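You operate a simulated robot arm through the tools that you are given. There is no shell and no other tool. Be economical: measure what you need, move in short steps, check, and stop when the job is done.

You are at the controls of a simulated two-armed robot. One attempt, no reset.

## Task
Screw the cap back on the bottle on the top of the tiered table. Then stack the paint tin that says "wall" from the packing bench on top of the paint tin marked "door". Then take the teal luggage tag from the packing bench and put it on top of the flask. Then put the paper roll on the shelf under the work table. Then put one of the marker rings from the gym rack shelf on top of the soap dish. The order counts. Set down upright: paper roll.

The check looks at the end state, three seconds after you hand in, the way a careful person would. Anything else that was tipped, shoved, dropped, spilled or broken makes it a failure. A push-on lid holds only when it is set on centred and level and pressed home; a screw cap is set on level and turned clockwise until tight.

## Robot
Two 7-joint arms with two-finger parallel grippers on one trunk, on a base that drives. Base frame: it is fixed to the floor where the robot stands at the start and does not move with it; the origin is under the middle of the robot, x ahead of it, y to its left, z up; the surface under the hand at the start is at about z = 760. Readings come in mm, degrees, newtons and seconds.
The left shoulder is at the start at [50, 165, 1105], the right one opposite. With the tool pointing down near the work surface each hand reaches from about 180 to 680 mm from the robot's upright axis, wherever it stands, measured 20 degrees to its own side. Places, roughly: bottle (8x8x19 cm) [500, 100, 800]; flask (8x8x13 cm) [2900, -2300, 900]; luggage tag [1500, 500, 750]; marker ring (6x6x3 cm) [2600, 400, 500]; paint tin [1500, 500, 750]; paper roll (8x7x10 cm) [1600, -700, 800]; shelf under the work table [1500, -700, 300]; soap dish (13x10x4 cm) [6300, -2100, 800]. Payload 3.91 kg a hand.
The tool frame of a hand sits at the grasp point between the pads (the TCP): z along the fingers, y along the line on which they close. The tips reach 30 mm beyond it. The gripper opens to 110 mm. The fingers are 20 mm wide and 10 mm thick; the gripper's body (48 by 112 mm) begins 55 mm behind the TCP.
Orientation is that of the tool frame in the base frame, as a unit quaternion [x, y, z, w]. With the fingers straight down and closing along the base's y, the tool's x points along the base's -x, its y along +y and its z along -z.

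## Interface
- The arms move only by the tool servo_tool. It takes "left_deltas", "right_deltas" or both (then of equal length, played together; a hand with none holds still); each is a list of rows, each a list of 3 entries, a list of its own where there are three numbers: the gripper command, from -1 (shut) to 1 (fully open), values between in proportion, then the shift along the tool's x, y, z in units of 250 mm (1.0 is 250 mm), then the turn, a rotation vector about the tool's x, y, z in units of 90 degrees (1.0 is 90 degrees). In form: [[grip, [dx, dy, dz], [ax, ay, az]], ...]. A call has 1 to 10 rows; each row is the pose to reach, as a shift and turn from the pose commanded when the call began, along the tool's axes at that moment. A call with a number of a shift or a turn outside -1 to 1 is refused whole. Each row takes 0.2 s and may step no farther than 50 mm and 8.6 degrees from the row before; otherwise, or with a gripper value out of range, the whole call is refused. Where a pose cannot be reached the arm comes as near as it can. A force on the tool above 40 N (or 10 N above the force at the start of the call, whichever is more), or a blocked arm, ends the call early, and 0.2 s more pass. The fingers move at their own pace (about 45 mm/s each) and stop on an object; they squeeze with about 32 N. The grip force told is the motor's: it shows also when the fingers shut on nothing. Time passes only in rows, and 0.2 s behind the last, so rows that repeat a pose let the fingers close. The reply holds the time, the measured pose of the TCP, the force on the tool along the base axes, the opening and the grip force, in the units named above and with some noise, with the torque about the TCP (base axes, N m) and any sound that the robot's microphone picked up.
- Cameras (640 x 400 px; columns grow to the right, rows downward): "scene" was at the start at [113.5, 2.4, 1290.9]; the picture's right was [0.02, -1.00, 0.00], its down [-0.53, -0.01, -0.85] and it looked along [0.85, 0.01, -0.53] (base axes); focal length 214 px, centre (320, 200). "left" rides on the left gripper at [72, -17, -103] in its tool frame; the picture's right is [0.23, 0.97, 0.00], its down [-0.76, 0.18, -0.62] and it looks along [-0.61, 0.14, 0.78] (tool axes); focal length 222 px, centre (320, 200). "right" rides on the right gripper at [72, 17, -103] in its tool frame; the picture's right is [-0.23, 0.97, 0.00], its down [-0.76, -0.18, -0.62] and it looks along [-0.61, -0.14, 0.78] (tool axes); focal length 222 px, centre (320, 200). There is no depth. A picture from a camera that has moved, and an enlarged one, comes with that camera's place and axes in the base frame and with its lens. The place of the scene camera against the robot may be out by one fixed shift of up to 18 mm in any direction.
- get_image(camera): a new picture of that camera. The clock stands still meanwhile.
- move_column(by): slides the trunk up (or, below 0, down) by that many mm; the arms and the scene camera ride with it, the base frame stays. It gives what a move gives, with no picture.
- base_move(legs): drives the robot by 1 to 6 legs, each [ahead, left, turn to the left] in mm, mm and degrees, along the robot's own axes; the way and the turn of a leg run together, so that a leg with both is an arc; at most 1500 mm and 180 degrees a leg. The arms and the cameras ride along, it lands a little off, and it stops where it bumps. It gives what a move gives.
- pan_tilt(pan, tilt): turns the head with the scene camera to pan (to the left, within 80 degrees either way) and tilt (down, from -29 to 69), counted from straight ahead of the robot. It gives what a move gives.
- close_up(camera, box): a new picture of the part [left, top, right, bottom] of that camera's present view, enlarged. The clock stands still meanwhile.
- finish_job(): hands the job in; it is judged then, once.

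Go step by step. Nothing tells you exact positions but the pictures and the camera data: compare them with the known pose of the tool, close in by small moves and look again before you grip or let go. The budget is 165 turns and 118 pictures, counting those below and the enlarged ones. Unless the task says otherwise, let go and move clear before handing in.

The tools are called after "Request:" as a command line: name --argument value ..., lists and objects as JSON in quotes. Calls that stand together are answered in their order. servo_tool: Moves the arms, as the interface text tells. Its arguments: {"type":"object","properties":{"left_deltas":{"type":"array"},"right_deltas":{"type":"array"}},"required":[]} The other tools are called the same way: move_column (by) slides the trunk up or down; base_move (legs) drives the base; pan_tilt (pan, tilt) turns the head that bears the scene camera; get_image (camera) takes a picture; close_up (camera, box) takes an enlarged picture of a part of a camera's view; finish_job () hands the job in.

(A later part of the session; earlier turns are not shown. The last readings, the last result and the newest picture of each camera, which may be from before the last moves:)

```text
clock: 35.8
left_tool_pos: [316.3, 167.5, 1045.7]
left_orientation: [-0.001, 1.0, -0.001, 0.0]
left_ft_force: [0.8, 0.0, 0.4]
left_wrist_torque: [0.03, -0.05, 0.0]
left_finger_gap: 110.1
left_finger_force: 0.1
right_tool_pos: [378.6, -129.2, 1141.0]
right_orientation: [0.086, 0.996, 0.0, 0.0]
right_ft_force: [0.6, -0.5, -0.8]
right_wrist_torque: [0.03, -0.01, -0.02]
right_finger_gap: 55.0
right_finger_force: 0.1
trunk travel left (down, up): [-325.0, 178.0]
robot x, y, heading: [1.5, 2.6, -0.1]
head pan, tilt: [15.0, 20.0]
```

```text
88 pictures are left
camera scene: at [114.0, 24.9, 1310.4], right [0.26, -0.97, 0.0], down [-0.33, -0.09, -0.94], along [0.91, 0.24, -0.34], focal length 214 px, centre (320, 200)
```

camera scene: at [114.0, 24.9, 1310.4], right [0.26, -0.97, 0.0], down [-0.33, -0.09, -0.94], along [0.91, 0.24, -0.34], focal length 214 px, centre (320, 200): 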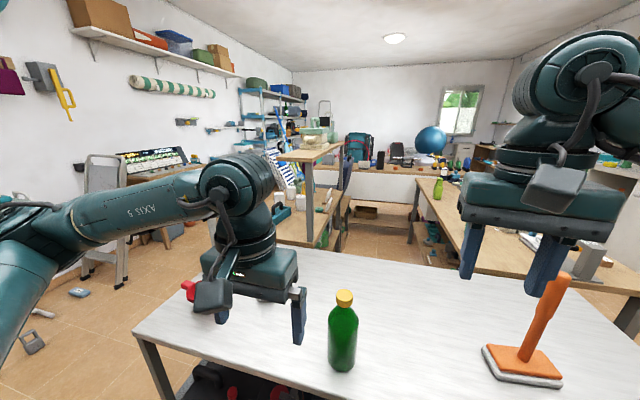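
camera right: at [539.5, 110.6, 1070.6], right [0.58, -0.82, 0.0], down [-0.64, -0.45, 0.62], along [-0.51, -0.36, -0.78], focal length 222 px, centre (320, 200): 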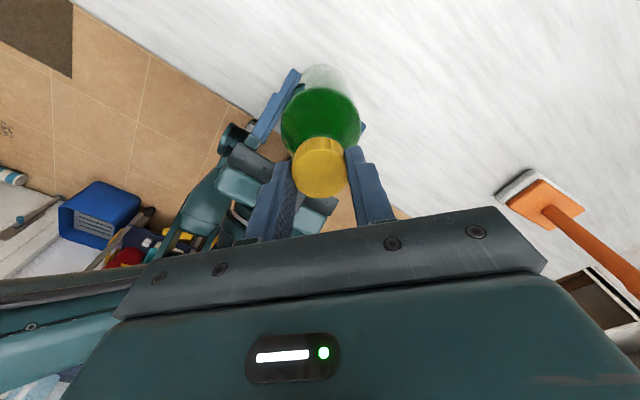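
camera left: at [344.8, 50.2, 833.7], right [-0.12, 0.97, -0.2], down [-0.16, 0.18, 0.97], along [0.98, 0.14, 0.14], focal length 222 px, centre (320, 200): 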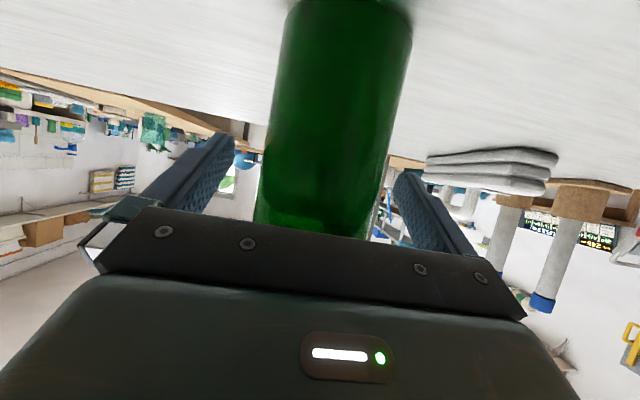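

I need a clear view of the packing bench beyond this table. I'm backing off, driving left around the table and looking.

Request:
base_move --legs '[[-200, 0, 0], [0, 1150, 0], [500, 0, 0]]'

Request:
pan_tilt --pan -25 --tilt 25

Request:
get_image --camera "scene"

```text
clock: 49.8
left_tool_pos: [627.7, 1296.5, 1045.9]
left_orientation: [0.007, 1.0, -0.001, 0.0]
left_ft_force: [-0.6, 0.0, 0.8]
left_wrist_torque: [0.04, 0.01, 0.01]
left_finger_gap: 109.9
left_finger_force: 0.0
right_tool_pos: [685.1, 998.9, 1139.8]
right_orientation: [0.092, 0.996, 0.0, 0.0]
right_ft_force: [-0.2, 0.7, 0.5]
right_wrist_torque: [0.0, 0.04, -0.06]
right_finger_gap: 55.2
right_finger_force: 0.1
trunk travel left (down, up): [-325.0, 178.0]
robot x, y, heading: [310.3, 1133.0, -0.7]
head pan, tilt: [15.0, 20.0]
```

```text
clock: 50.8
left_tool_pos: [625.8, 1296.9, 1045.0]
left_orientation: [0.005, 1.0, 0.0, 0.0]
left_ft_force: [0.1, 0.8, -0.1]
left_wrist_torque: [-0.01, 0.02, 0.02]
left_finger_gap: 110.0
left_finger_force: 0.1
right_tool_pos: [686.1, 999.3, 1141.7]
right_orientation: [0.093, 0.996, 0.0, 0.0]
right_ft_force: [0.5, -0.4, 0.0]
right_wrist_torque: [0.02, 0.04, 0.02]
right_finger_gap: 54.9
right_finger_force: 0.0
trunk travel left (down, up): [-325.0, 178.0]
robot x, y, heading: [310.0, 1130.2, -0.7]
head pan, tilt: [-25.0, 25.0]
```

```text
87 pictures are left
camera scene: at [416.1, 1093.8, 1302.3], right [-0.43, -0.9, 0.0], down [-0.38, 0.18, -0.91], along [0.82, -0.39, -0.42], focal length 214 px, centre (320, 200)
```

scene: 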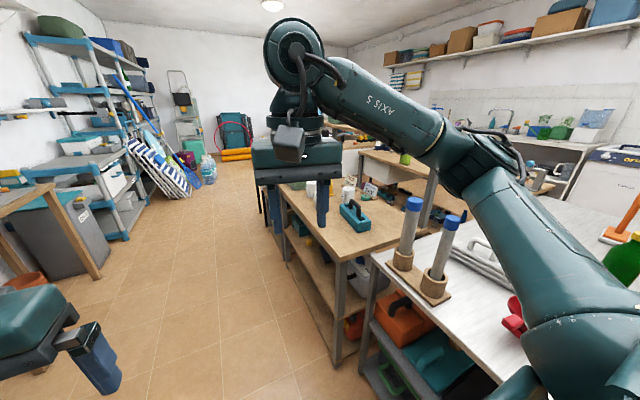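

The aisle left of the bench is clear. The bench spans x about 960–1780 with its left edge at y about 740. I'm driving beside it and turning to face it.

Request:
base_move --legs '[[1090, 80, 0], [0, 0, -89]]'

Request:
pan_tilt --pan 0 --tilt 35

Request:
get_image --camera "scene"

```text
clock: 60.2
left_tool_pos: [1567.2, 886.5, 1046.0]
left_orientation: [0.701, 0.713, -0.001, -0.002]
left_ft_force: [0.3, 0.7, 0.6]
left_wrist_torque: [0.0, -0.02, -0.01]
left_finger_gap: 110.3
left_finger_force: 0.0
right_tool_pos: [1271.5, 818.6, 1141.5]
right_orientation: [0.76, 0.65, 0.0, 0.0]
right_ft_force: [0.0, 0.0, -0.8]
right_wrist_torque: [0.02, 0.01, -0.01]
right_finger_gap: 54.9
right_finger_force: 0.0
trunk travel left (down, up): [-325.0, 178.0]
robot x, y, heading: [1391.7, 1202.2, -89.0]
head pan, tilt: [-25.0, 25.0]
```

```text
clock: 61.0
left_tool_pos: [1568.0, 886.2, 1044.9]
left_orientation: [0.701, 0.713, 0.0, 0.0]
left_ft_force: [0.4, 0.4, 0.6]
left_wrist_torque: [0.01, 0.03, 0.0]
left_finger_gap: 110.0
left_finger_force: 0.0
right_tool_pos: [1272.8, 820.0, 1141.3]
right_orientation: [0.76, 0.65, 0.0, 0.0]
right_ft_force: [0.9, -0.2, -0.3]
right_wrist_torque: [0.0, 0.0, -0.01]
right_finger_gap: 54.8
right_finger_force: 0.0
trunk travel left (down, up): [-325.0, 178.0]
robot x, y, heading: [1396.3, 1201.5, -89.0]
head pan, tilt: [0.0, 35.0]
```

```text
86 pictures are left
camera scene: at [1392.3, 1083.2, 1286.6], right [-1.0, -0.01, 0.0], down [-0.01, 0.57, -0.82], along [0.01, -0.82, -0.57], focal length 214 px, centre (320, 200)
```

scene: 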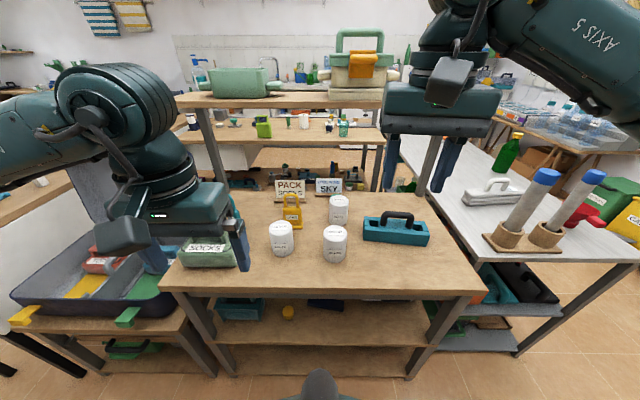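

Three tins stand on the bench. I'll zoom in to read their labels and find the tag.

Request:
close_up --camera "scene" --box '[260, 170, 380, 270]'

Request:
close_up --camera "scene" --box '[160, 170, 480, 300]'

```text
4.00 times, centred on (320, 220) of scene
camera zoom: at [1392.3, 1083.2, 1286.6], right [-1.0, -0.01, 0.0], down [-0.01, 0.57, -0.82], along [0.01, -0.82, -0.57], focal length 858 px, centre (320, 120)
```

zoom: 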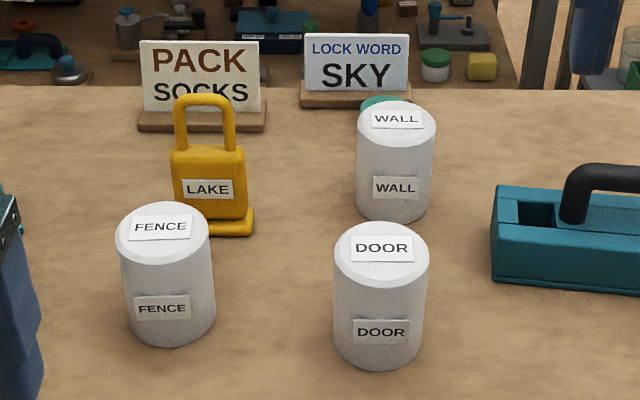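

```text
2.00 times, centred on (320, 235) of scene
camera zoom: at [1392.3, 1083.2, 1286.6], right [-1.0, -0.01, 0.0], down [-0.01, 0.57, -0.82], along [0.01, -0.82, -0.57], focal length 429 px, centre (320, 130)
```

zoom: 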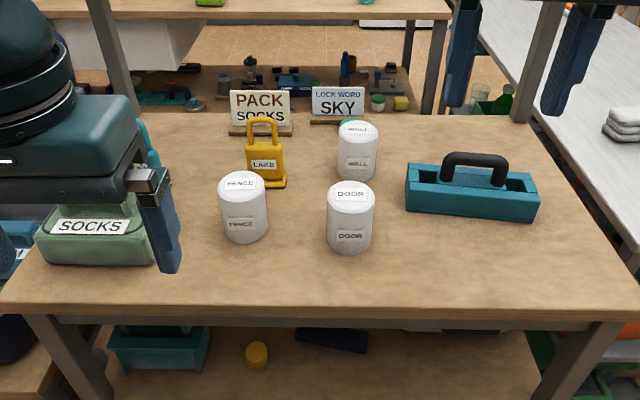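

DOOR is at about [1355, 616] and WALL at about [1335, 451], slightly out of reach. I'll look down to see how close the base can come to the bench.

Request:
pan_tilt --pan 0 --tilt 69

Request:
get_image --camera "scene"

```text
clock: 62.0
left_tool_pos: [1568.0, 887.3, 1044.6]
left_orientation: [0.701, 0.713, 0.0, 0.0]
left_ft_force: [0.6, 0.3, -0.2]
left_wrist_torque: [0.0, 0.02, -0.02]
left_finger_gap: 109.9
left_finger_force: 0.0
right_tool_pos: [1271.5, 820.5, 1141.7]
right_orientation: [0.76, 0.649, 0.0, 0.0]
right_ft_force: [0.5, -0.3, 0.1]
right_wrist_torque: [0.01, 0.0, 0.03]
right_finger_gap: 55.0
right_finger_force: 0.1
trunk travel left (down, up): [-325.0, 178.0]
robot x, y, heading: [1398.5, 1200.9, -88.8]
head pan, tilt: [0.0, 68.8]
```

```text
83 pictures are left
camera scene: at [1391.9, 1115.3, 1242.9], right [-1.0, -0.01, 0.0], down [-0.01, 0.93, -0.36], along [0.01, -0.36, -0.93], focal length 214 px, centre (320, 200)
```

scene: 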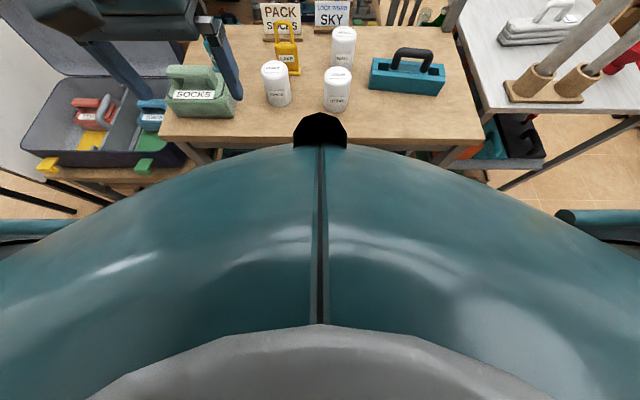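

The tins are roughly 100 mm too far. I'm easing the base closer and a bit to its left, so the right arm lines up with WALL and DOOR.

Request:
base_move --legs '[[0, 60, 0], [60, 0, -1], [50, 0, 0]]'

Request:
pan_tilt --pan 0 --tilt 45

Request:
close_up --camera "scene" --box '[200, 80, 480, 255]'

```text
clock: 64.3
left_tool_pos: [1621.6, 774.8, 1045.8]
left_orientation: [0.708, 0.707, 0.0, -0.001]
left_ft_force: [0.0, -0.2, 1.0]
left_wrist_torque: [0.01, -0.02, 0.02]
left_finger_gap: 110.0
left_finger_force: 0.1
right_tool_pos: [1325.2, 711.7, 1141.0]
right_orientation: [0.767, 0.642, 0.0, 0.0]
right_ft_force: [-0.4, -1.1, -0.1]
right_wrist_torque: [0.03, 0.01, 0.0]
right_finger_gap: 55.1
right_finger_force: 0.2
trunk travel left (down, up): [-325.0, 178.0]
robot x, y, heading: [1454.5, 1090.5, -90.0]
head pan, tilt: [0.0, 68.8]
```

```text
clock: 65.2
left_tool_pos: [1622.9, 773.1, 1046.3]
left_orientation: [0.708, 0.706, 0.0, -0.002]
left_ft_force: [0.3, 0.7, -0.1]
left_wrist_torque: [0.0, 0.01, -0.01]
left_finger_gap: 110.2
left_finger_force: 0.1
right_tool_pos: [1325.5, 712.8, 1140.1]
right_orientation: [0.767, 0.642, 0.0, 0.001]
right_ft_force: [-0.2, -0.5, 0.4]
right_wrist_torque: [-0.01, 0.0, -0.02]
right_finger_gap: 55.1
right_finger_force: 0.1
trunk travel left (down, up): [-325.0, 178.0]
robot x, y, heading: [1455.2, 1092.4, -90.2]
head pan, tilt: [0.0, 45.0]
```

```text
2.29 times, centred on (340, 168) of scene
camera zoom: at [1450.6, 980.8, 1271.7], right [-1.0, 0.0, 0.0], down [0.0, 0.71, -0.71], along [0.0, -0.71, -0.71], focal length 490 px, centre (274, 274)
```

zoom: 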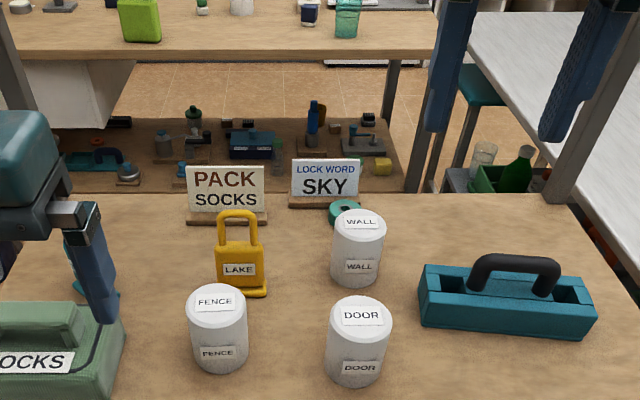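

No bump, and the teal tag lies just behind WALL. I'm moving the right hand over the WALL tin, squared to the bench and fully open.

Request:
servo_tool --right_deltas '[[0.3, [-0.12, 0.023, 0.09], [0, 0, -0.04]], [0.6, [-0.25, 0.048, 0.18], [0, 0, -0.08]], [1, [-0.38, 0.073, 0.27], [0, 0, -0.112]], [1, [-0.52, 0.1, 0.36], [0, 0, -0.112]], [1, [-0.66, 0.127, 0.46], [0, 0, -0.112]], [1, [-0.8, 0.154, 0.56], [0, 0, -0.112]], [1, [-0.93, 0.18, 0.65], [0, 0, -0.112]], [1, [-0.93, 0.18, 0.65], [0, 0, -0.112]]]'

Request:
get_image --camera "right"

```text
clock: 67.0
left_tool_pos: [1622.5, 778.8, 1048.3]
left_orientation: [0.708, 0.707, -0.002, 0.002]
left_ft_force: [0.5, -0.6, 0.1]
left_wrist_torque: [-0.03, 0.0, -0.02]
left_finger_gap: 110.0
left_finger_force: 0.1
right_tool_pos: [1330.0, 480.0, 981.2]
right_orientation: [0.706, 0.708, -0.002, 0.002]
right_ft_force: [-0.6, -0.2, 0.4]
right_wrist_torque: [0.01, 0.04, -0.03]
right_finger_gap: 110.2
right_finger_force: 0.0
trunk travel left (down, up): [-325.0, 178.0]
robot x, y, heading: [1454.8, 1089.5, -90.2]
head pan, tilt: [0.0, 45.0]
```

```text
81 pictures are left
camera right: at [1347.3, 553.3, 1084.6], right [0.97, -0.22, 0.0], down [-0.17, -0.76, 0.63], along [-0.14, -0.61, -0.78], focal length 222 px, centre (320, 200)
```

right: 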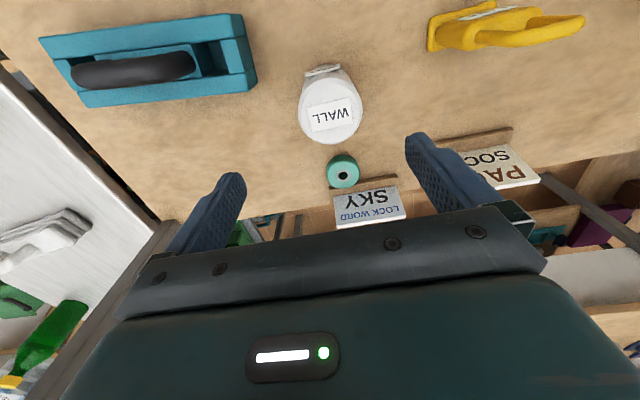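

By the right camera WALL is at about [1342, 481] with its top near z = 855. I'm correcting and lowering to just above it.

Request:
servo_tool --right_deltas '[[1, [0.004, 0.05, 0.12], [0, 0, 0]], [1, [0.004, 0.05, 0.26], [0, 0, 0]], [1, [0.004, 0.05, 0.26], [0, 0, 0]]]'

Request:
get_image --camera "right"

Request:
get_image --camera "scene"

```text
clock: 67.8
left_tool_pos: [1623.2, 774.4, 1046.0]
left_orientation: [0.708, 0.707, -0.001, -0.001]
left_ft_force: [-0.3, 0.0, -0.2]
left_wrist_torque: [0.03, -0.01, 0.02]
left_finger_gap: 109.5
left_finger_force: 0.1
right_tool_pos: [1341.5, 476.4, 912.8]
right_orientation: [0.707, 0.707, 0.001, -0.001]
right_ft_force: [-1.2, 0.0, -0.3]
right_wrist_torque: [0.01, 0.0, 0.0]
right_finger_gap: 110.0
right_finger_force: 0.1
trunk travel left (down, up): [-325.0, 178.0]
robot x, y, heading: [1454.6, 1091.8, -90.2]
head pan, tilt: [0.0, 45.0]
```

```text
80 pictures are left
camera right: at [1359.8, 548.8, 1015.0], right [0.97, -0.23, 0.0], down [-0.18, -0.76, 0.62], along [-0.14, -0.61, -0.78], focal length 222 px, centre (320, 200)
```

right: 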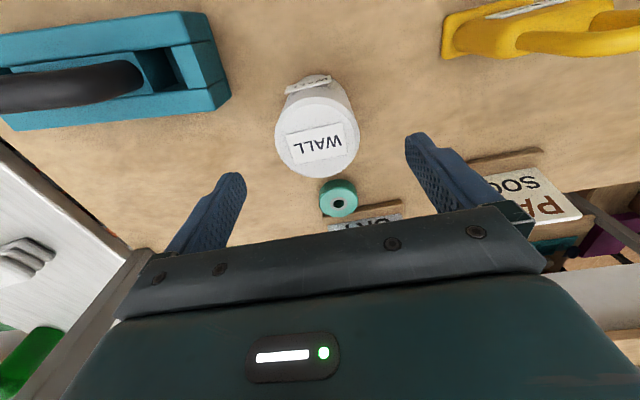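

```text
79 pictures are left
camera scene: at [1450.8, 980.2, 1271.7], right [-1.0, 0.0, 0.0], down [0.0, 0.71, -0.71], along [0.0, -0.71, -0.71], focal length 214 px, centre (320, 200)
```

scene: 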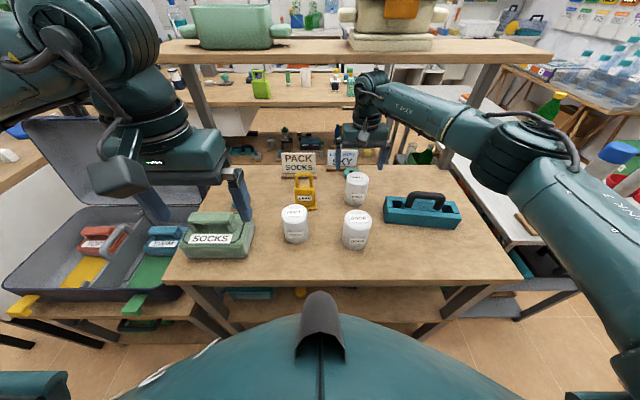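

The tin is centred between the fingers. I'm descending around it and closing.

Request:
servo_tool --right_deltas '[[1, [0.008, 0, 0.12], [0, 0, 0]], [1, [0.008, 0, 0.24], [0, 0, 0]], [1, [0.008, 0, 0.35], [0, 0, 0]], [1, [0.008, 0, 0.35], [0, 0, 0]], [0, [0.008, 0, 0.35], [0, 0, 0]], [-1, [0.008, 0, 0.35], [0, 0, 0]], [-1, [0.008, 0, 0.35], [0, 0, 0]], [-1, [0.008, 0, 0.35], [0, 0, 0]]]'

Request:
get_image --camera "right"

```text
clock: 69.6
left_tool_pos: [1622.5, 774.7, 1045.8]
left_orientation: [0.708, 0.706, 0.0, 0.0]
left_ft_force: [0.6, -0.1, 0.3]
left_wrist_torque: [0.02, 0.0, 0.0]
left_finger_gap: 109.9
left_finger_force: 0.1
right_tool_pos: [1341.6, 479.3, 826.9]
right_orientation: [0.707, 0.707, 0.0, -0.001]
right_ft_force: [-1.1, 0.5, -0.5]
right_wrist_torque: [-0.01, 0.14, -0.05]
right_finger_gap: 67.3
right_finger_force: 31.7
trunk travel left (down, up): [-325.0, 178.0]
robot x, y, heading: [1456.0, 1093.2, -90.3]
head pan, tilt: [0.0, 45.0]
```

```text
78 pictures are left
camera right: at [1359.7, 552.0, 928.8], right [0.97, -0.23, 0.0], down [-0.18, -0.76, 0.62], along [-0.14, -0.61, -0.78], focal length 222 px, centre (320, 200)
```

right: 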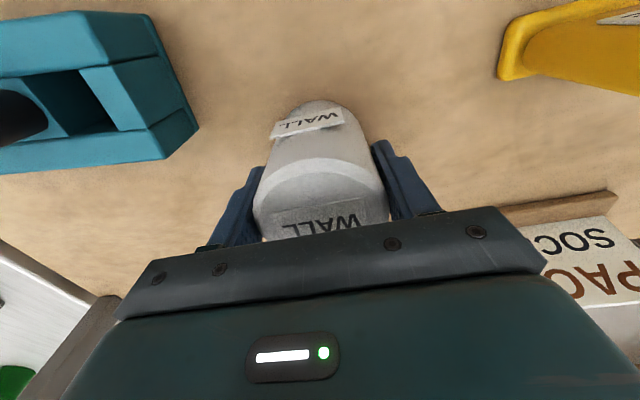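

WALL is gripped. I'm lifting it 130 mm and carrying it toward the DOOR tin, expected at about [1362, 637].

Request:
servo_tool --right_deltas '[[-1, [0, 0, -0.1], [0, 0, 0]], [-1, [0, 0, -0.26], [0, 0, 0]], [-1, [0, 0, -0.42], [0, 0, 0]], [-1, [0, 0, -0.52], [0, 0, 0]], [-1, [0.12, 0.02, -0.52], [0, 0, 0]], [-1, [0.28, 0.04, -0.52], [0, 0, 0]], [-1, [0.44, 0.06, -0.52], [0, 0, 0]], [-1, [0.58, 0.08, -0.52], [0, 0, 0]], [-1, [0.632, 0.084, -0.52], [0, 0, 0]], [-1, [0.632, 0.084, -0.52], [0, 0, 0]]]'

Request:
get_image --camera "right"

Request:
close_up --camera "scene" --box '[280, 140, 440, 260]'

```text
clock: 71.8
left_tool_pos: [1622.3, 774.8, 1045.3]
left_orientation: [0.708, 0.707, -0.001, -0.001]
left_ft_force: [0.6, 0.0, 0.0]
left_wrist_torque: [0.0, 0.04, 0.01]
left_finger_gap: 109.9
left_finger_force: 0.1
right_tool_pos: [1363.2, 634.8, 956.6]
right_orientation: [0.707, 0.707, 0.001, 0.0]
right_ft_force: [0.0, 0.5, -3.9]
right_wrist_torque: [0.01, 0.0, 0.0]
right_finger_gap: 67.5
right_finger_force: 32.0
trunk travel left (down, up): [-325.0, 178.0]
robot x, y, heading: [1454.2, 1089.8, -90.4]
head pan, tilt: [0.0, 45.0]
```

```text
77 pictures are left
camera right: at [1380.1, 709.7, 1059.2], right [0.97, -0.23, 0.0], down [-0.18, -0.76, 0.62], along [-0.14, -0.61, -0.78], focal length 222 px, centre (320, 200)
```

right: 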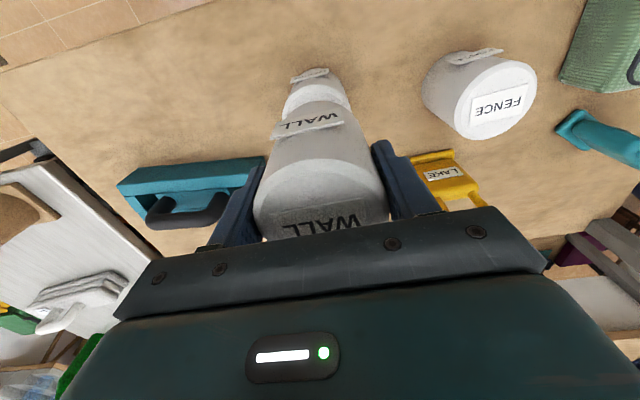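

```text
3.33 times, centred on (360, 200) of scene
camera zoom: at [1450.6, 980.4, 1271.7], right [-1.0, 0.0, 0.0], down [0.0, 0.71, -0.71], along [0.0, -0.71, -0.71], focal length 715 px, centre (187, 200)
```

zoom: 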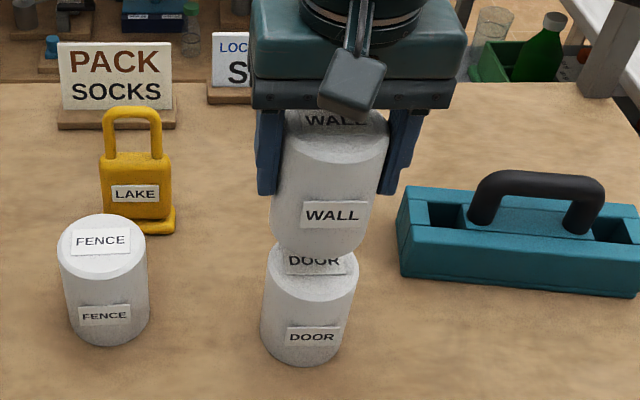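

WALL and DOOR agree in x within about 2 mm, and in y by my estimate. I'm lowering to a small gap and re-checking.

Request:
servo_tool --right_deltas '[[-1, [0, 0, 0.05], [0, 0, 0]], [-1, [0, 0, 0.1], [0, 0, 0]], [-1, [0, 0, 0.1], [0, 0, 0]]]'

Request:
close_up --camera "right" --box '[240, 50, 400, 220]'

Request:
close_up --camera "scene" --box '[310, 170, 410, 250]'

```text
clock: 72.6
left_tool_pos: [1621.8, 774.5, 1045.3]
left_orientation: [0.708, 0.706, -0.001, 0.0]
left_ft_force: [0.3, -0.5, 0.8]
left_wrist_torque: [0.03, 0.01, -0.01]
left_finger_gap: 109.7
left_finger_force: 0.1
right_tool_pos: [1362.2, 637.9, 930.3]
right_orientation: [0.707, 0.707, 0.0, 0.0]
right_ft_force: [0.2, -0.9, -4.3]
right_wrist_torque: [0.02, 0.04, 0.0]
right_finger_gap: 67.2
right_finger_force: 32.4
trunk travel left (down, up): [-325.0, 178.0]
robot x, y, heading: [1458.3, 1089.4, -90.2]
head pan, tilt: [0.0, 45.0]
```

```text
2.35 times, centred on (320, 135) of right
camera zoom: at [1380.1, 710.0, 1033.5], right [0.97, -0.23, 0.0], down [-0.18, -0.76, 0.62], along [-0.14, -0.61, -0.78], focal length 523 px, centre (320, 353)
```

zoom: 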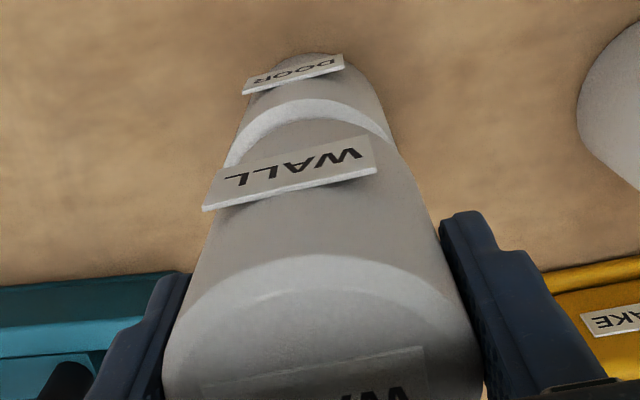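

```text
5.00 times, centred on (360, 210) of scene
camera zoom: at [1450.6, 980.5, 1271.7], right [-1.0, 0.0, 0.0], down [0.0, 0.71, -0.71], along [0.0, -0.71, -0.71], focal length 1072 px, centre (120, 150)
```

zoom: 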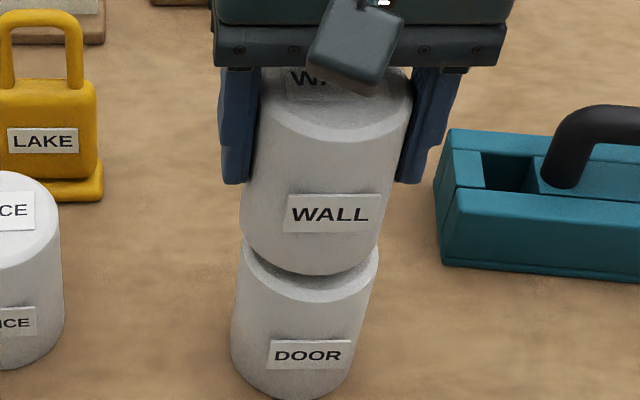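

A small shift of +2 mm in y and -1.5 mm in x will centre it. I'm lowering close to contact.

Request:
servo_tool --right_deltas '[[-1, [0.008, -0.006, 0.0], [0, 0, 0]], [-1, [0.008, -0.006, 0.03], [0, 0, 0]], [-1, [0.008, -0.006, 0.05], [0, 0, 0]], [-1, [0.008, -0.006, 0.06], [0, 0, 0]], [-1, [0.008, -0.006, 0.066], [0, 0, 0]]]'

Request:
close_up --camera "scene" --box '[310, 170, 410, 250]'

```text
clock: 73.8
left_tool_pos: [1621.5, 775.4, 1046.7]
left_orientation: [0.707, 0.707, -0.001, 0.0]
left_ft_force: [0.8, 0.3, -0.5]
left_wrist_torque: [-0.01, 0.01, 0.01]
left_finger_gap: 110.2
left_finger_force: 0.0
right_tool_pos: [1362.1, 639.1, 915.9]
right_orientation: [0.707, 0.707, -0.002, 0.003]
right_ft_force: [-3.2, 1.6, 20.2]
right_wrist_torque: [0.31, 0.37, -0.01]
right_finger_gap: 67.9
right_finger_force: 31.9
trunk travel left (down, up): [-325.0, 178.0]
robot x, y, heading: [1456.6, 1087.6, -90.1]
head pan, tilt: [0.0, 45.0]
```

```text
5.00 times, centred on (360, 210) of scene
camera zoom: at [1450.7, 982.4, 1272.3], right [-1.0, 0.0, 0.0], down [0.0, 0.71, -0.71], along [0.0, -0.71, -0.71], focal length 1072 px, centre (120, 150)
```

zoom: 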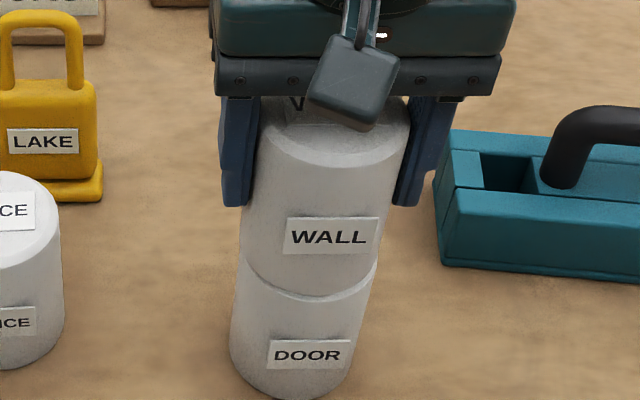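

The tins are in contact and well aligned. I'm relieving the pressure, opening and rising clear.

Request:
servo_tool --right_deltas '[[-1, [0, 0, -0.005], [0, 0, 0]], [-0.5, [0, 0, -0.005], [0, 0, 0]], [0.3, [0, 0, -0.005], [0, 0, 0]], [0.9, [0, 0, -0.005], [0, 0, 0]], [0.9, [0, 0, -0.005], [0, 0, 0]], [0.9, [0, 0, -0.1], [0, 0, 0]], [0.9, [0, 0, -0.28], [0, 0, 0]], [0.9, [0, 0, -0.46], [0, 0, 0]], [0.9, [0, 0, -0.6], [0, 0, 0]]]'

Request:
get_image --camera "scene"

Request:
close_up --camera "scene" --box '[310, 130, 410, 250]'

```text
clock: 75.8
left_tool_pos: [1623.4, 775.5, 1046.2]
left_orientation: [0.708, 0.706, 0.0, -0.001]
left_ft_force: [0.5, -0.2, -0.8]
left_wrist_torque: [-0.02, -0.01, 0.03]
left_finger_gap: 110.3
left_finger_force: 0.1
right_tool_pos: [1361.4, 639.5, 1063.5]
right_orientation: [0.707, 0.708, 0.0, 0.0]
right_ft_force: [0.3, -0.7, 0.4]
right_wrist_torque: [0.0, 0.01, 0.0]
right_finger_gap: 104.6
right_finger_force: 0.1
trunk travel left (down, up): [-325.0, 178.0]
robot x, y, heading: [1455.6, 1092.6, -90.5]
head pan, tilt: [0.0, 45.0]
```

```text
72 pictures are left
camera scene: at [1450.8, 980.9, 1271.7], right [-1.0, 0.0, 0.0], down [0.0, 0.71, -0.71], along [0.0, -0.71, -0.71], focal length 214 px, centre (320, 200)
```

scene: 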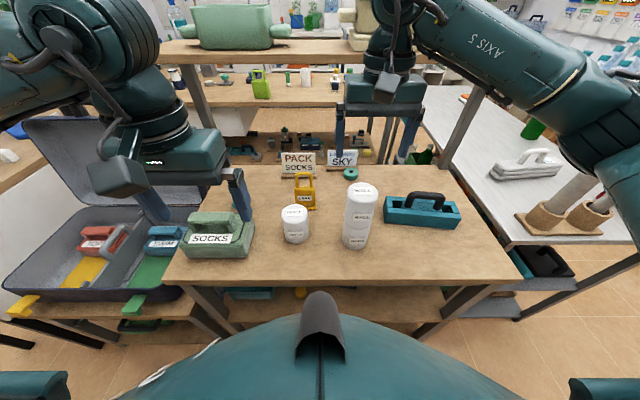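

```text
3.33 times, centred on (360, 190) of scene
camera zoom: at [1450.8, 980.9, 1271.7], right [-1.0, 0.0, 0.0], down [0.0, 0.71, -0.71], along [0.0, -0.71, -0.71], focal length 715 px, centre (187, 233)
```

zoom: 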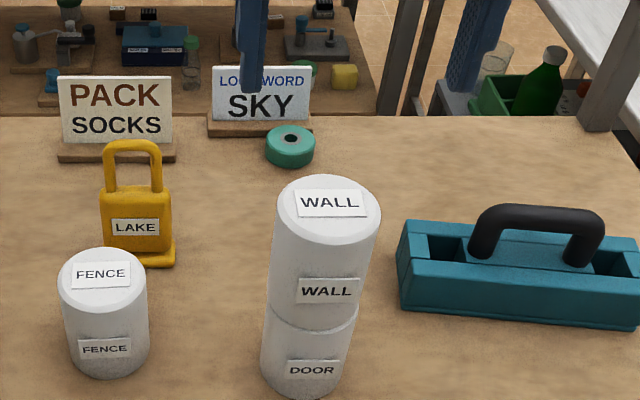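

The stack is good. The teal disc looks like a roll of tape, so I'll check the area under the left hand for the tag.

Request:
get_image --camera "left"

```text
70 pictures are left
camera left: at [1605.2, 847.8, 1148.1], right [0.97, 0.23, 0.0], down [0.18, -0.76, 0.62], along [0.14, -0.61, -0.78], focal length 222 px, centre (320, 200)
```

left: 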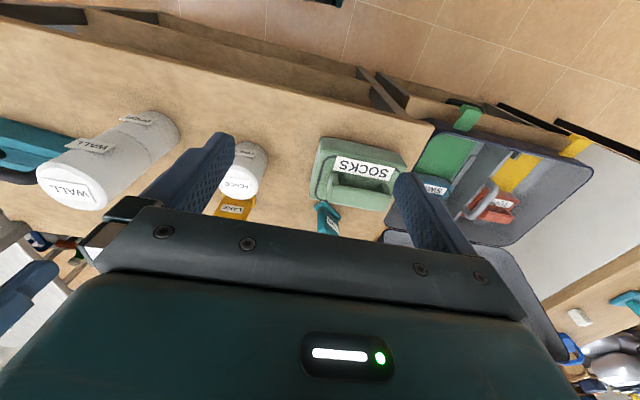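

Request:
close_up --camera "left" --box '[290, 130, 410, 240]'

Request:
close_up --camera "scene" --box '[180, 160, 260, 260]'

```text
3.64 times, centred on (350, 185) of left
camera zoom: at [1605.2, 847.8, 1148.1], right [0.97, 0.23, 0.0], down [0.18, -0.76, 0.62], along [0.14, -0.61, -0.78], focal length 808 px, centre (211, 254)
```

zoom: 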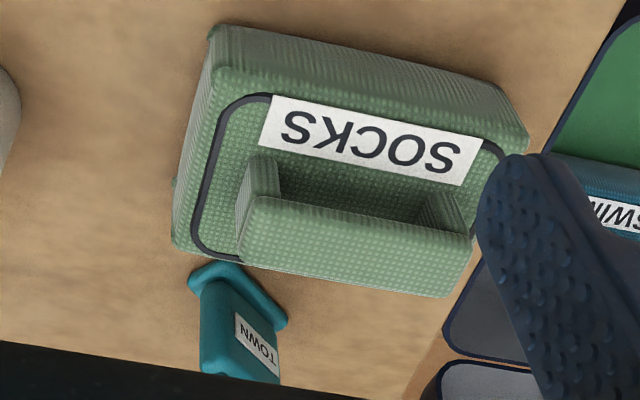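

```text
4.00 times, centred on (220, 210) of scene
camera zoom: at [1450.8, 980.9, 1271.7], right [-1.0, 0.0, 0.0], down [0.0, 0.71, -0.71], along [0.0, -0.71, -0.71], focal length 858 px, centre (720, 160)
```

zoom: 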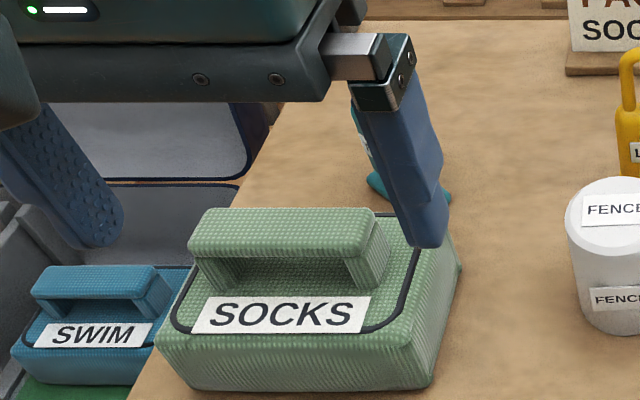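

The TOWN piece is a padlock like LAKE. I'll look closely at the teal disc and the rest of the bench.

Request:
close_up --camera "scene" --box '[325, 155, 375, 190]'

Request:
servo_tool --left_deltas '[[1, [0.1, 0.1, -0.1], [0, 0, 0]], [1, [0.2, 0.2, -0.2], [0, 0, 0]], [1, [0.3, 0.3, -0.2], [0, 0, 0]], [1, [0.4, 0.4, -0.2], [0, 0, 0]]]'

Request:
get_image --camera "scene"

```text
11.43 times, centred on (350, 172) of scene
camera zoom: at [1450.8, 980.9, 1271.7], right [-1.0, 0.0, 0.0], down [0.0, 0.71, -0.71], along [0.0, -0.71, -0.71], focal length 2451 px, centre (-23, 514)
```

zoom: 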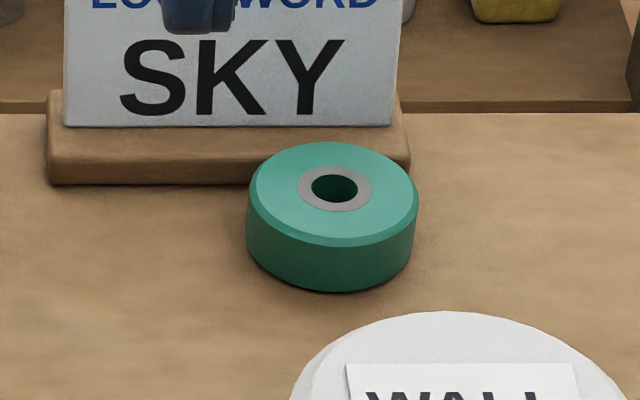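

```text
clock: 76.8
left_tool_pos: [1723.8, 875.5, 1095.4]
left_orientation: [0.709, 0.705, -0.001, 0.0]
left_ft_force: [-0.1, -0.2, 0.5]
left_wrist_torque: [-0.01, -0.01, 0.01]
left_finger_gap: 110.0
left_finger_force: 0.0
right_tool_pos: [1360.9, 640.6, 1064.3]
right_orientation: [0.707, 0.707, 0.001, 0.0]
right_ft_force: [0.1, 0.3, 0.3]
right_wrist_torque: [-0.02, 0.0, -0.04]
right_finger_gap: 104.2
right_finger_force: 0.2
trunk travel left (down, up): [-325.0, 178.0]
robot x, y, heading: [1454.7, 1090.8, -90.2]
head pan, tilt: [0.0, 45.0]
```

```text
66 pictures are left
camera scene: at [1450.9, 981.4, 1271.8], right [-1.0, 0.0, 0.0], down [0.0, 0.71, -0.71], along [0.0, -0.71, -0.71], focal length 214 px, centre (320, 200)
```

scene: 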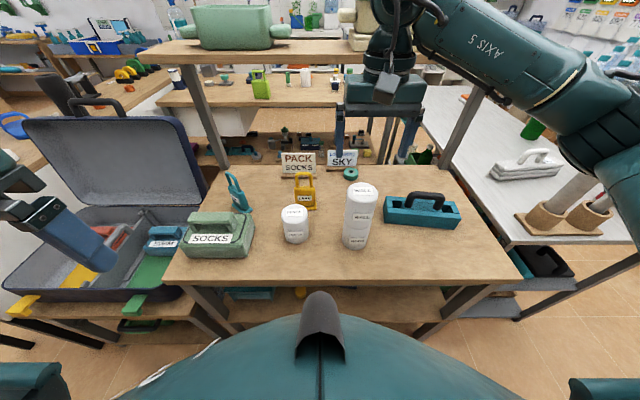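

Request:
close_up --camera "scene" --box '[205, 160, 265, 220]'

```text
6.67 times, centred on (235, 190) of scene
camera zoom: at [1450.9, 981.4, 1271.8], right [-1.0, 0.0, 0.0], down [0.0, 0.71, -0.71], along [0.0, -0.71, -0.71], focal length 1430 px, centre (887, 267)
```

zoom: 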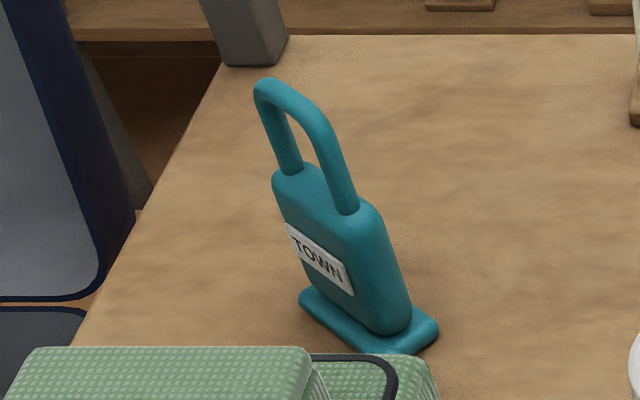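

The TOWN piece stands with a strap loop and matches the yellow LAKE piece, so TOWN is the teal luggage tag and the disc is tape. It's at about [1708, 522]. I'm bringing the left hand above it.

Request:
servo_tool --left_deltas '[[1, [-0.16, -0.01, 0.02], [0, 0, 0.05]], [1, [-0.32, -0.02, 0.05], [0, 0, 0.1]], [1, [-0.48, -0.03, 0.08], [0, 0, 0.15]], [1, [-0.64, -0.04, 0.11], [0, 0, 0.2]], [1, [-0.8, -0.05, 0.15], [0, 0, 0.25]], [1, [-0.96, -0.06, 0.2], [0, 0, 0.25]], [0.4, [-0.96, -0.06, 0.2], [0, 0, 0.25]]]'

Request:
get_image --camera "left"

```text
clock: 78.4
left_tool_pos: [1707.7, 633.5, 1045.1]
left_orientation: [0.832, 0.555, 0.0, 0.001]
left_ft_force: [0.8, 0.2, 0.0]
left_wrist_torque: [-0.02, -0.01, 0.02]
left_finger_gap: 76.7
left_finger_force: 0.1
right_tool_pos: [1362.1, 640.4, 1064.7]
right_orientation: [0.707, 0.707, 0.0, 0.0]
right_ft_force: [0.2, -0.1, -0.8]
right_wrist_torque: [-0.01, 0.0, 0.03]
right_finger_gap: 104.3
right_finger_force: 0.1
trunk travel left (down, up): [-325.0, 178.0]
robot x, y, heading: [1458.3, 1090.1, -90.2]
head pan, tilt: [0.0, 45.0]
```

```text
64 pictures are left
camera left: at [1719.1, 708.2, 1147.8], right [0.99, -0.16, 0.0], down [-0.13, -0.77, 0.62], along [-0.1, -0.61, -0.78], focal length 222 px, centre (320, 200)
```

left: 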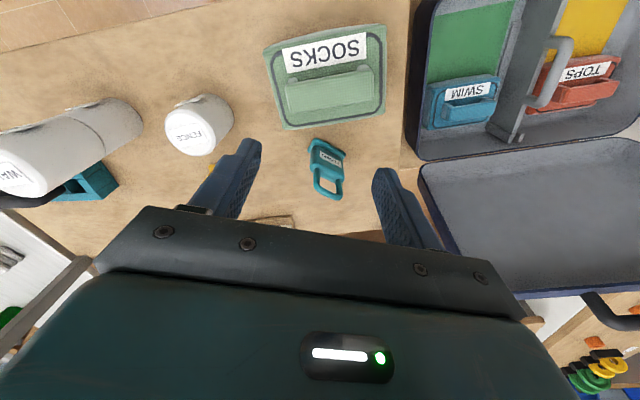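

Request:
close_up --camera "left" --box '[285, 120, 385, 210]'

```text
4.44 times, centred on (335, 165) of left
camera zoom: at [1719.1, 708.2, 1147.8], right [0.99, -0.16, 0.0], down [-0.13, -0.77, 0.62], along [-0.1, -0.61, -0.78], focal length 987 px, centre (253, 356)
```

zoom: 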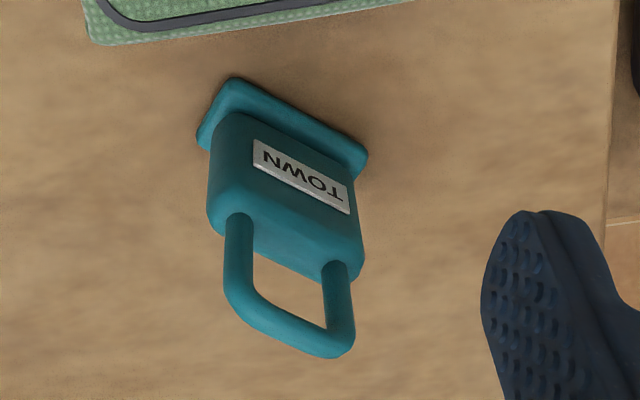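

The tag's wide axis lies at about -39° with its centre at [1701, 520]. I'm lining the left hand up to grip it across its width.

Request:
servo_tool --left_deltas '[[0.4, [-0.14, 0.05, 0.08], [0, 0, 0.06]], [0.4, [-0.28, 0.1, 0.16], [0, 0, 0.12]], [0.4, [-0.43, 0.15, 0.24], [0, 0, 0.182]], [0.4, [-0.43, 0.15, 0.32], [0, 0, 0.182]], [0.4, [-0.43, 0.15, 0.32], [0, 0, 0.182]]]'

Request:
close_up --camera "left" --box '[200, 60, 440, 240]'

Request:
close_up --camera "scene" --box '[190, 120, 280, 220]'

```text
clock: 79.6
left_tool_pos: [1703.1, 568.3, 1010.0]
left_orientation: [0.875, 0.485, 0.001, 0.0]
left_ft_force: [-0.2, 0.5, 0.3]
left_wrist_torque: [-0.01, 0.01, -0.01]
left_finger_gap: 76.8
left_finger_force: 0.1
left hand out of reach, approached as far as the arm can: row 2, 3, 4, 5
right_tool_pos: [1361.6, 639.7, 1064.0]
right_orientation: [0.707, 0.707, 0.0, 0.0]
right_ft_force: [-1.1, 0.1, 0.4]
right_wrist_torque: [0.02, -0.02, -0.03]
right_finger_gap: 104.3
right_finger_force: 0.1
trunk travel left (down, up): [-325.0, 178.0]
robot x, y, heading: [1457.4, 1088.7, -90.2]
head pan, tilt: [0.0, 45.0]
```

```text
2.22 times, centred on (320, 150) of left
camera zoom: at [1727.3, 639.8, 1112.8], right [0.95, -0.32, 0.0], down [-0.25, -0.74, 0.62], along [-0.2, -0.59, -0.78], focal length 494 px, centre (320, 311)
```

zoom: 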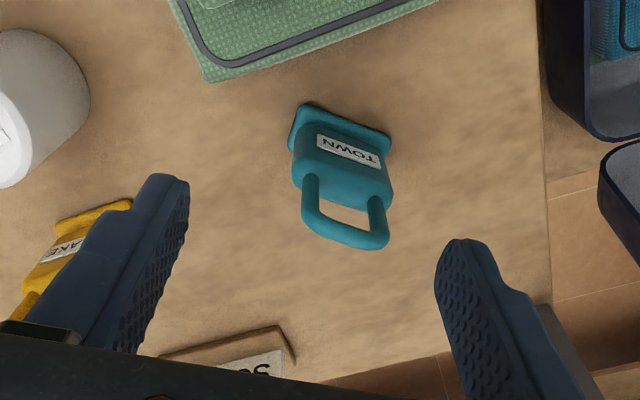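

```text
4.00 times, centred on (235, 170) of scene
camera zoom: at [1450.6, 980.7, 1271.7], right [-1.0, 0.0, 0.0], down [0.0, 0.71, -0.71], along [0.0, -0.71, -0.71], focal length 858 px, centre (660, 320)
```

zoom: 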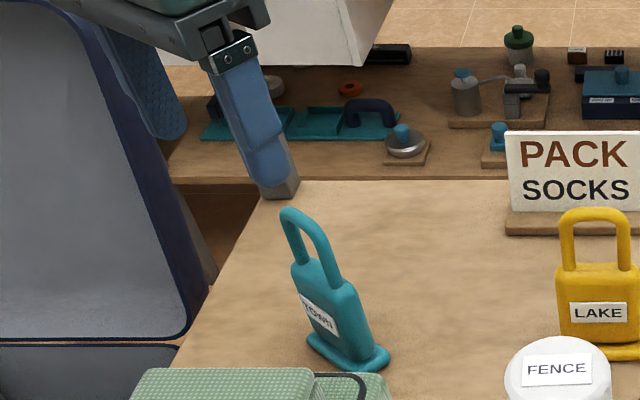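

The arm is at its reach limit. I'm shifting the base 110 mm to its left and 40 mm ahead.

Request:
base_move --legs '[[0, 110, 0], [40, 0, 0]]'

Request:
close_up --camera "left" --box '[160, 40, 480, 240]'

```text
clock: 81.7
left_tool_pos: [1813.4, 526.3, 1008.4]
left_orientation: [0.875, 0.485, 0.0, -0.001]
left_ft_force: [0.0, 1.0, -0.6]
left_wrist_torque: [0.02, 0.01, 0.01]
left_finger_gap: 77.0
left_finger_force: 0.2
right_tool_pos: [1471.5, 599.5, 1063.2]
right_orientation: [0.706, 0.708, 0.0, -0.001]
right_ft_force: [-0.1, -0.4, -0.9]
right_wrist_torque: [0.02, -0.01, 0.01]
right_finger_gap: 104.4
right_finger_force: 0.0
trunk travel left (down, up): [-325.0, 178.0]
robot x, y, heading: [1566.5, 1048.7, -90.0]
head pan, tilt: [0.0, 45.0]
```

```text
2.00 times, centred on (320, 140) of left
camera zoom: at [1837.6, 599.1, 1112.4], right [0.95, -0.32, 0.0], down [-0.25, -0.74, 0.62], along [-0.2, -0.59, -0.78], focal length 444 px, centre (320, 320)
```

zoom: 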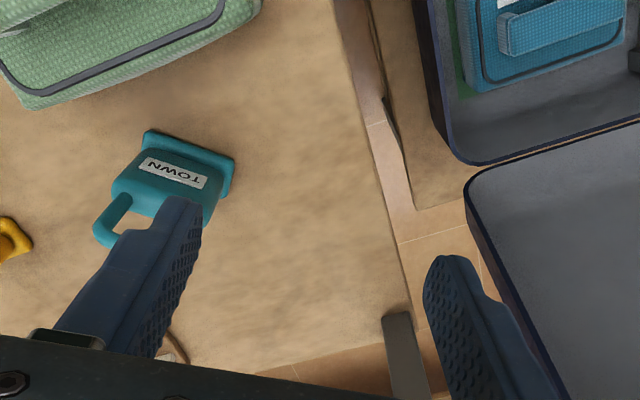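

Request:
servo_tool --left_deltas '[[0.4, [-0.087, -0.122, 0], [0, 0, 0.02]], [0.4, [-0.174, -0.244, 0], [0, 0, 0.05]], [0.4, [-0.261, -0.366, 0], [0, 0, 0.078]], [0.4, [-0.261, -0.366, 0.1], [0, 0, 0.078]], [0.4, [-0.261, -0.366, 0.1], [0, 0, 0.078]]]'

Request:
get_image --camera "left"

```text
clock: 82.9
left_tool_pos: [1701.7, 521.5, 985.3]
left_orientation: [0.903, 0.43, -0.001, -0.001]
left_ft_force: [-0.1, 0.0, 0.0]
left_wrist_torque: [-0.02, 0.0, -0.01]
left_finger_gap: 77.1
left_finger_force: 0.1
right_tool_pos: [1470.6, 599.2, 1065.1]
right_orientation: [0.707, 0.707, 0.0, 0.0]
right_ft_force: [-0.6, -0.7, 0.0]
right_wrist_torque: [-0.03, 0.01, 0.03]
right_finger_gap: 104.5
right_finger_force: 0.2
trunk travel left (down, up): [-325.0, 178.0]
robot x, y, heading: [1566.5, 1051.8, -90.3]
head pan, tilt: [0.0, 45.0]
```

```text
59 pictures are left
camera left: at [1733.7, 589.8, 1087.7], right [0.9, -0.44, 0.0], down [-0.34, -0.7, 0.62], along [-0.27, -0.56, -0.78], focal length 222 px, centre (320, 200)
```

left: 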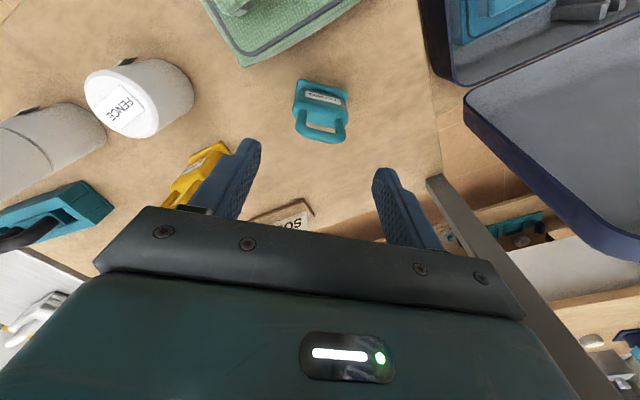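

The hand is lined up with the tag. I'm descending to z = 850 and closing across its width.

Request:
servo_tool --left_deltas '[[0.4, [0.012, 0, 0.15], [0, 0, 0]], [0.4, [0.012, 0, 0.32], [0, 0, 0]], [0.4, [0.012, 0, 0.46], [0, 0, 0]], [0.4, [0.012, 0, 0.54], [0, 0, 0]], [0.4, [0.012, 0, 0.54], [0, 0, 0]]]'

Request:
close_up --camera "left" --box '[200, 60, 440, 240]'

Request:
close_up --camera "scene" --box '[220, 120, 320, 220]'

```text
clock: 84.1
left_tool_pos: [1705.4, 524.9, 850.3]
left_orientation: [0.903, 0.43, -0.001, 0.0]
left_ft_force: [0.1, -0.1, 0.5]
left_wrist_torque: [-0.01, -0.01, 0.01]
left_finger_gap: 77.1
left_finger_force: 0.1
right_tool_pos: [1471.0, 599.9, 1064.0]
right_orientation: [0.707, 0.707, 0.0, 0.0]
right_ft_force: [0.5, -1.1, 0.7]
right_wrist_torque: [0.01, 0.05, 0.01]
right_finger_gap: 104.7
right_finger_force: 0.0
trunk travel left (down, up): [-325.0, 178.0]
robot x, y, heading: [1567.6, 1047.6, -90.2]
head pan, tilt: [0.0, 45.0]
```

```text
2.22 times, centred on (320, 150) of left
camera zoom: at [1736.3, 592.2, 952.5], right [0.9, -0.44, 0.0], down [-0.34, -0.7, 0.62], along [-0.27, -0.56, -0.78], focal length 494 px, centre (320, 311)
```

zoom: 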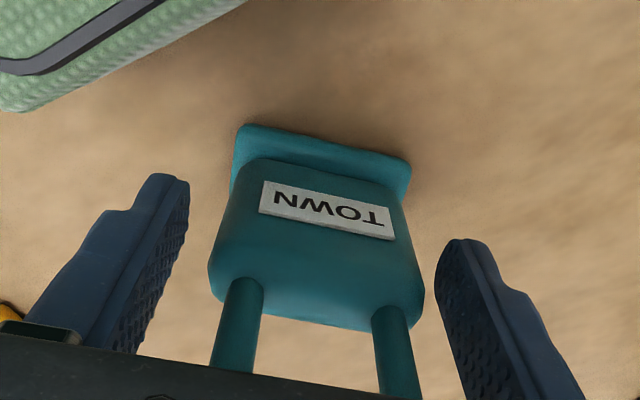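

```text
4.00 times, centred on (270, 170) of scene
camera zoom: at [1560.9, 940.7, 1271.7], right [-1.0, 0.0, 0.0], down [0.0, 0.71, -0.71], along [0.0, -0.71, -0.71], focal length 858 px, centre (520, 320)
```

zoom: 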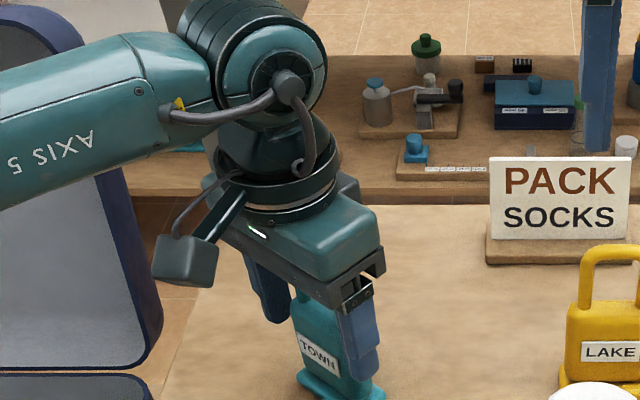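

Request:
servo_tool --left_deltas '[[0.1, [0, 0, 0], [0, 0, 0]], [-0.2, [0, 0, 0], [0, 0, 0]], [-1, [0, 0, 0], [0, 0, 0]], [-1, [0, 0, 0], [0, 0, 0]], [-1, [0, 0, 0], [0, 0, 0]]]'

Request:
close_up --camera "left" --box '[200, 60, 440, 240]'

```text
clock: 85.3
left_tool_pos: [1705.7, 524.8, 850.2]
left_orientation: [0.903, 0.43, 0.0, 0.001]
left_ft_force: [0.4, 0.2, 0.2]
left_wrist_torque: [-0.02, 0.02, 0.0]
left_finger_gap: 63.4
left_finger_force: 31.6
right_tool_pos: [1471.7, 599.0, 1063.5]
right_orientation: [0.707, 0.707, 0.0, 0.0]
right_ft_force: [-0.7, 0.1, -0.2]
right_wrist_torque: [0.01, -0.03, 0.02]
right_finger_gap: 104.3
right_finger_force: 0.0
trunk travel left (down, up): [-325.0, 178.0]
robot x, y, heading: [1565.6, 1045.7, -90.5]
head pan, tilt: [0.0, 45.0]
```

```text
2.22 times, centred on (320, 150) of left
camera zoom: at [1736.2, 592.2, 953.0], right [0.9, -0.44, 0.0], down [-0.34, -0.7, 0.62], along [-0.27, -0.56, -0.78], focal length 494 px, centre (320, 311)
```

zoom: 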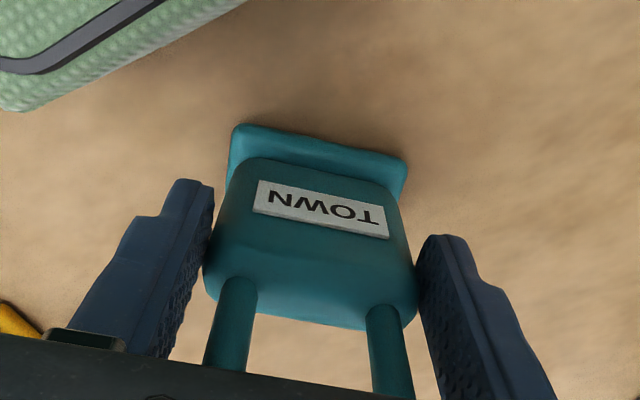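

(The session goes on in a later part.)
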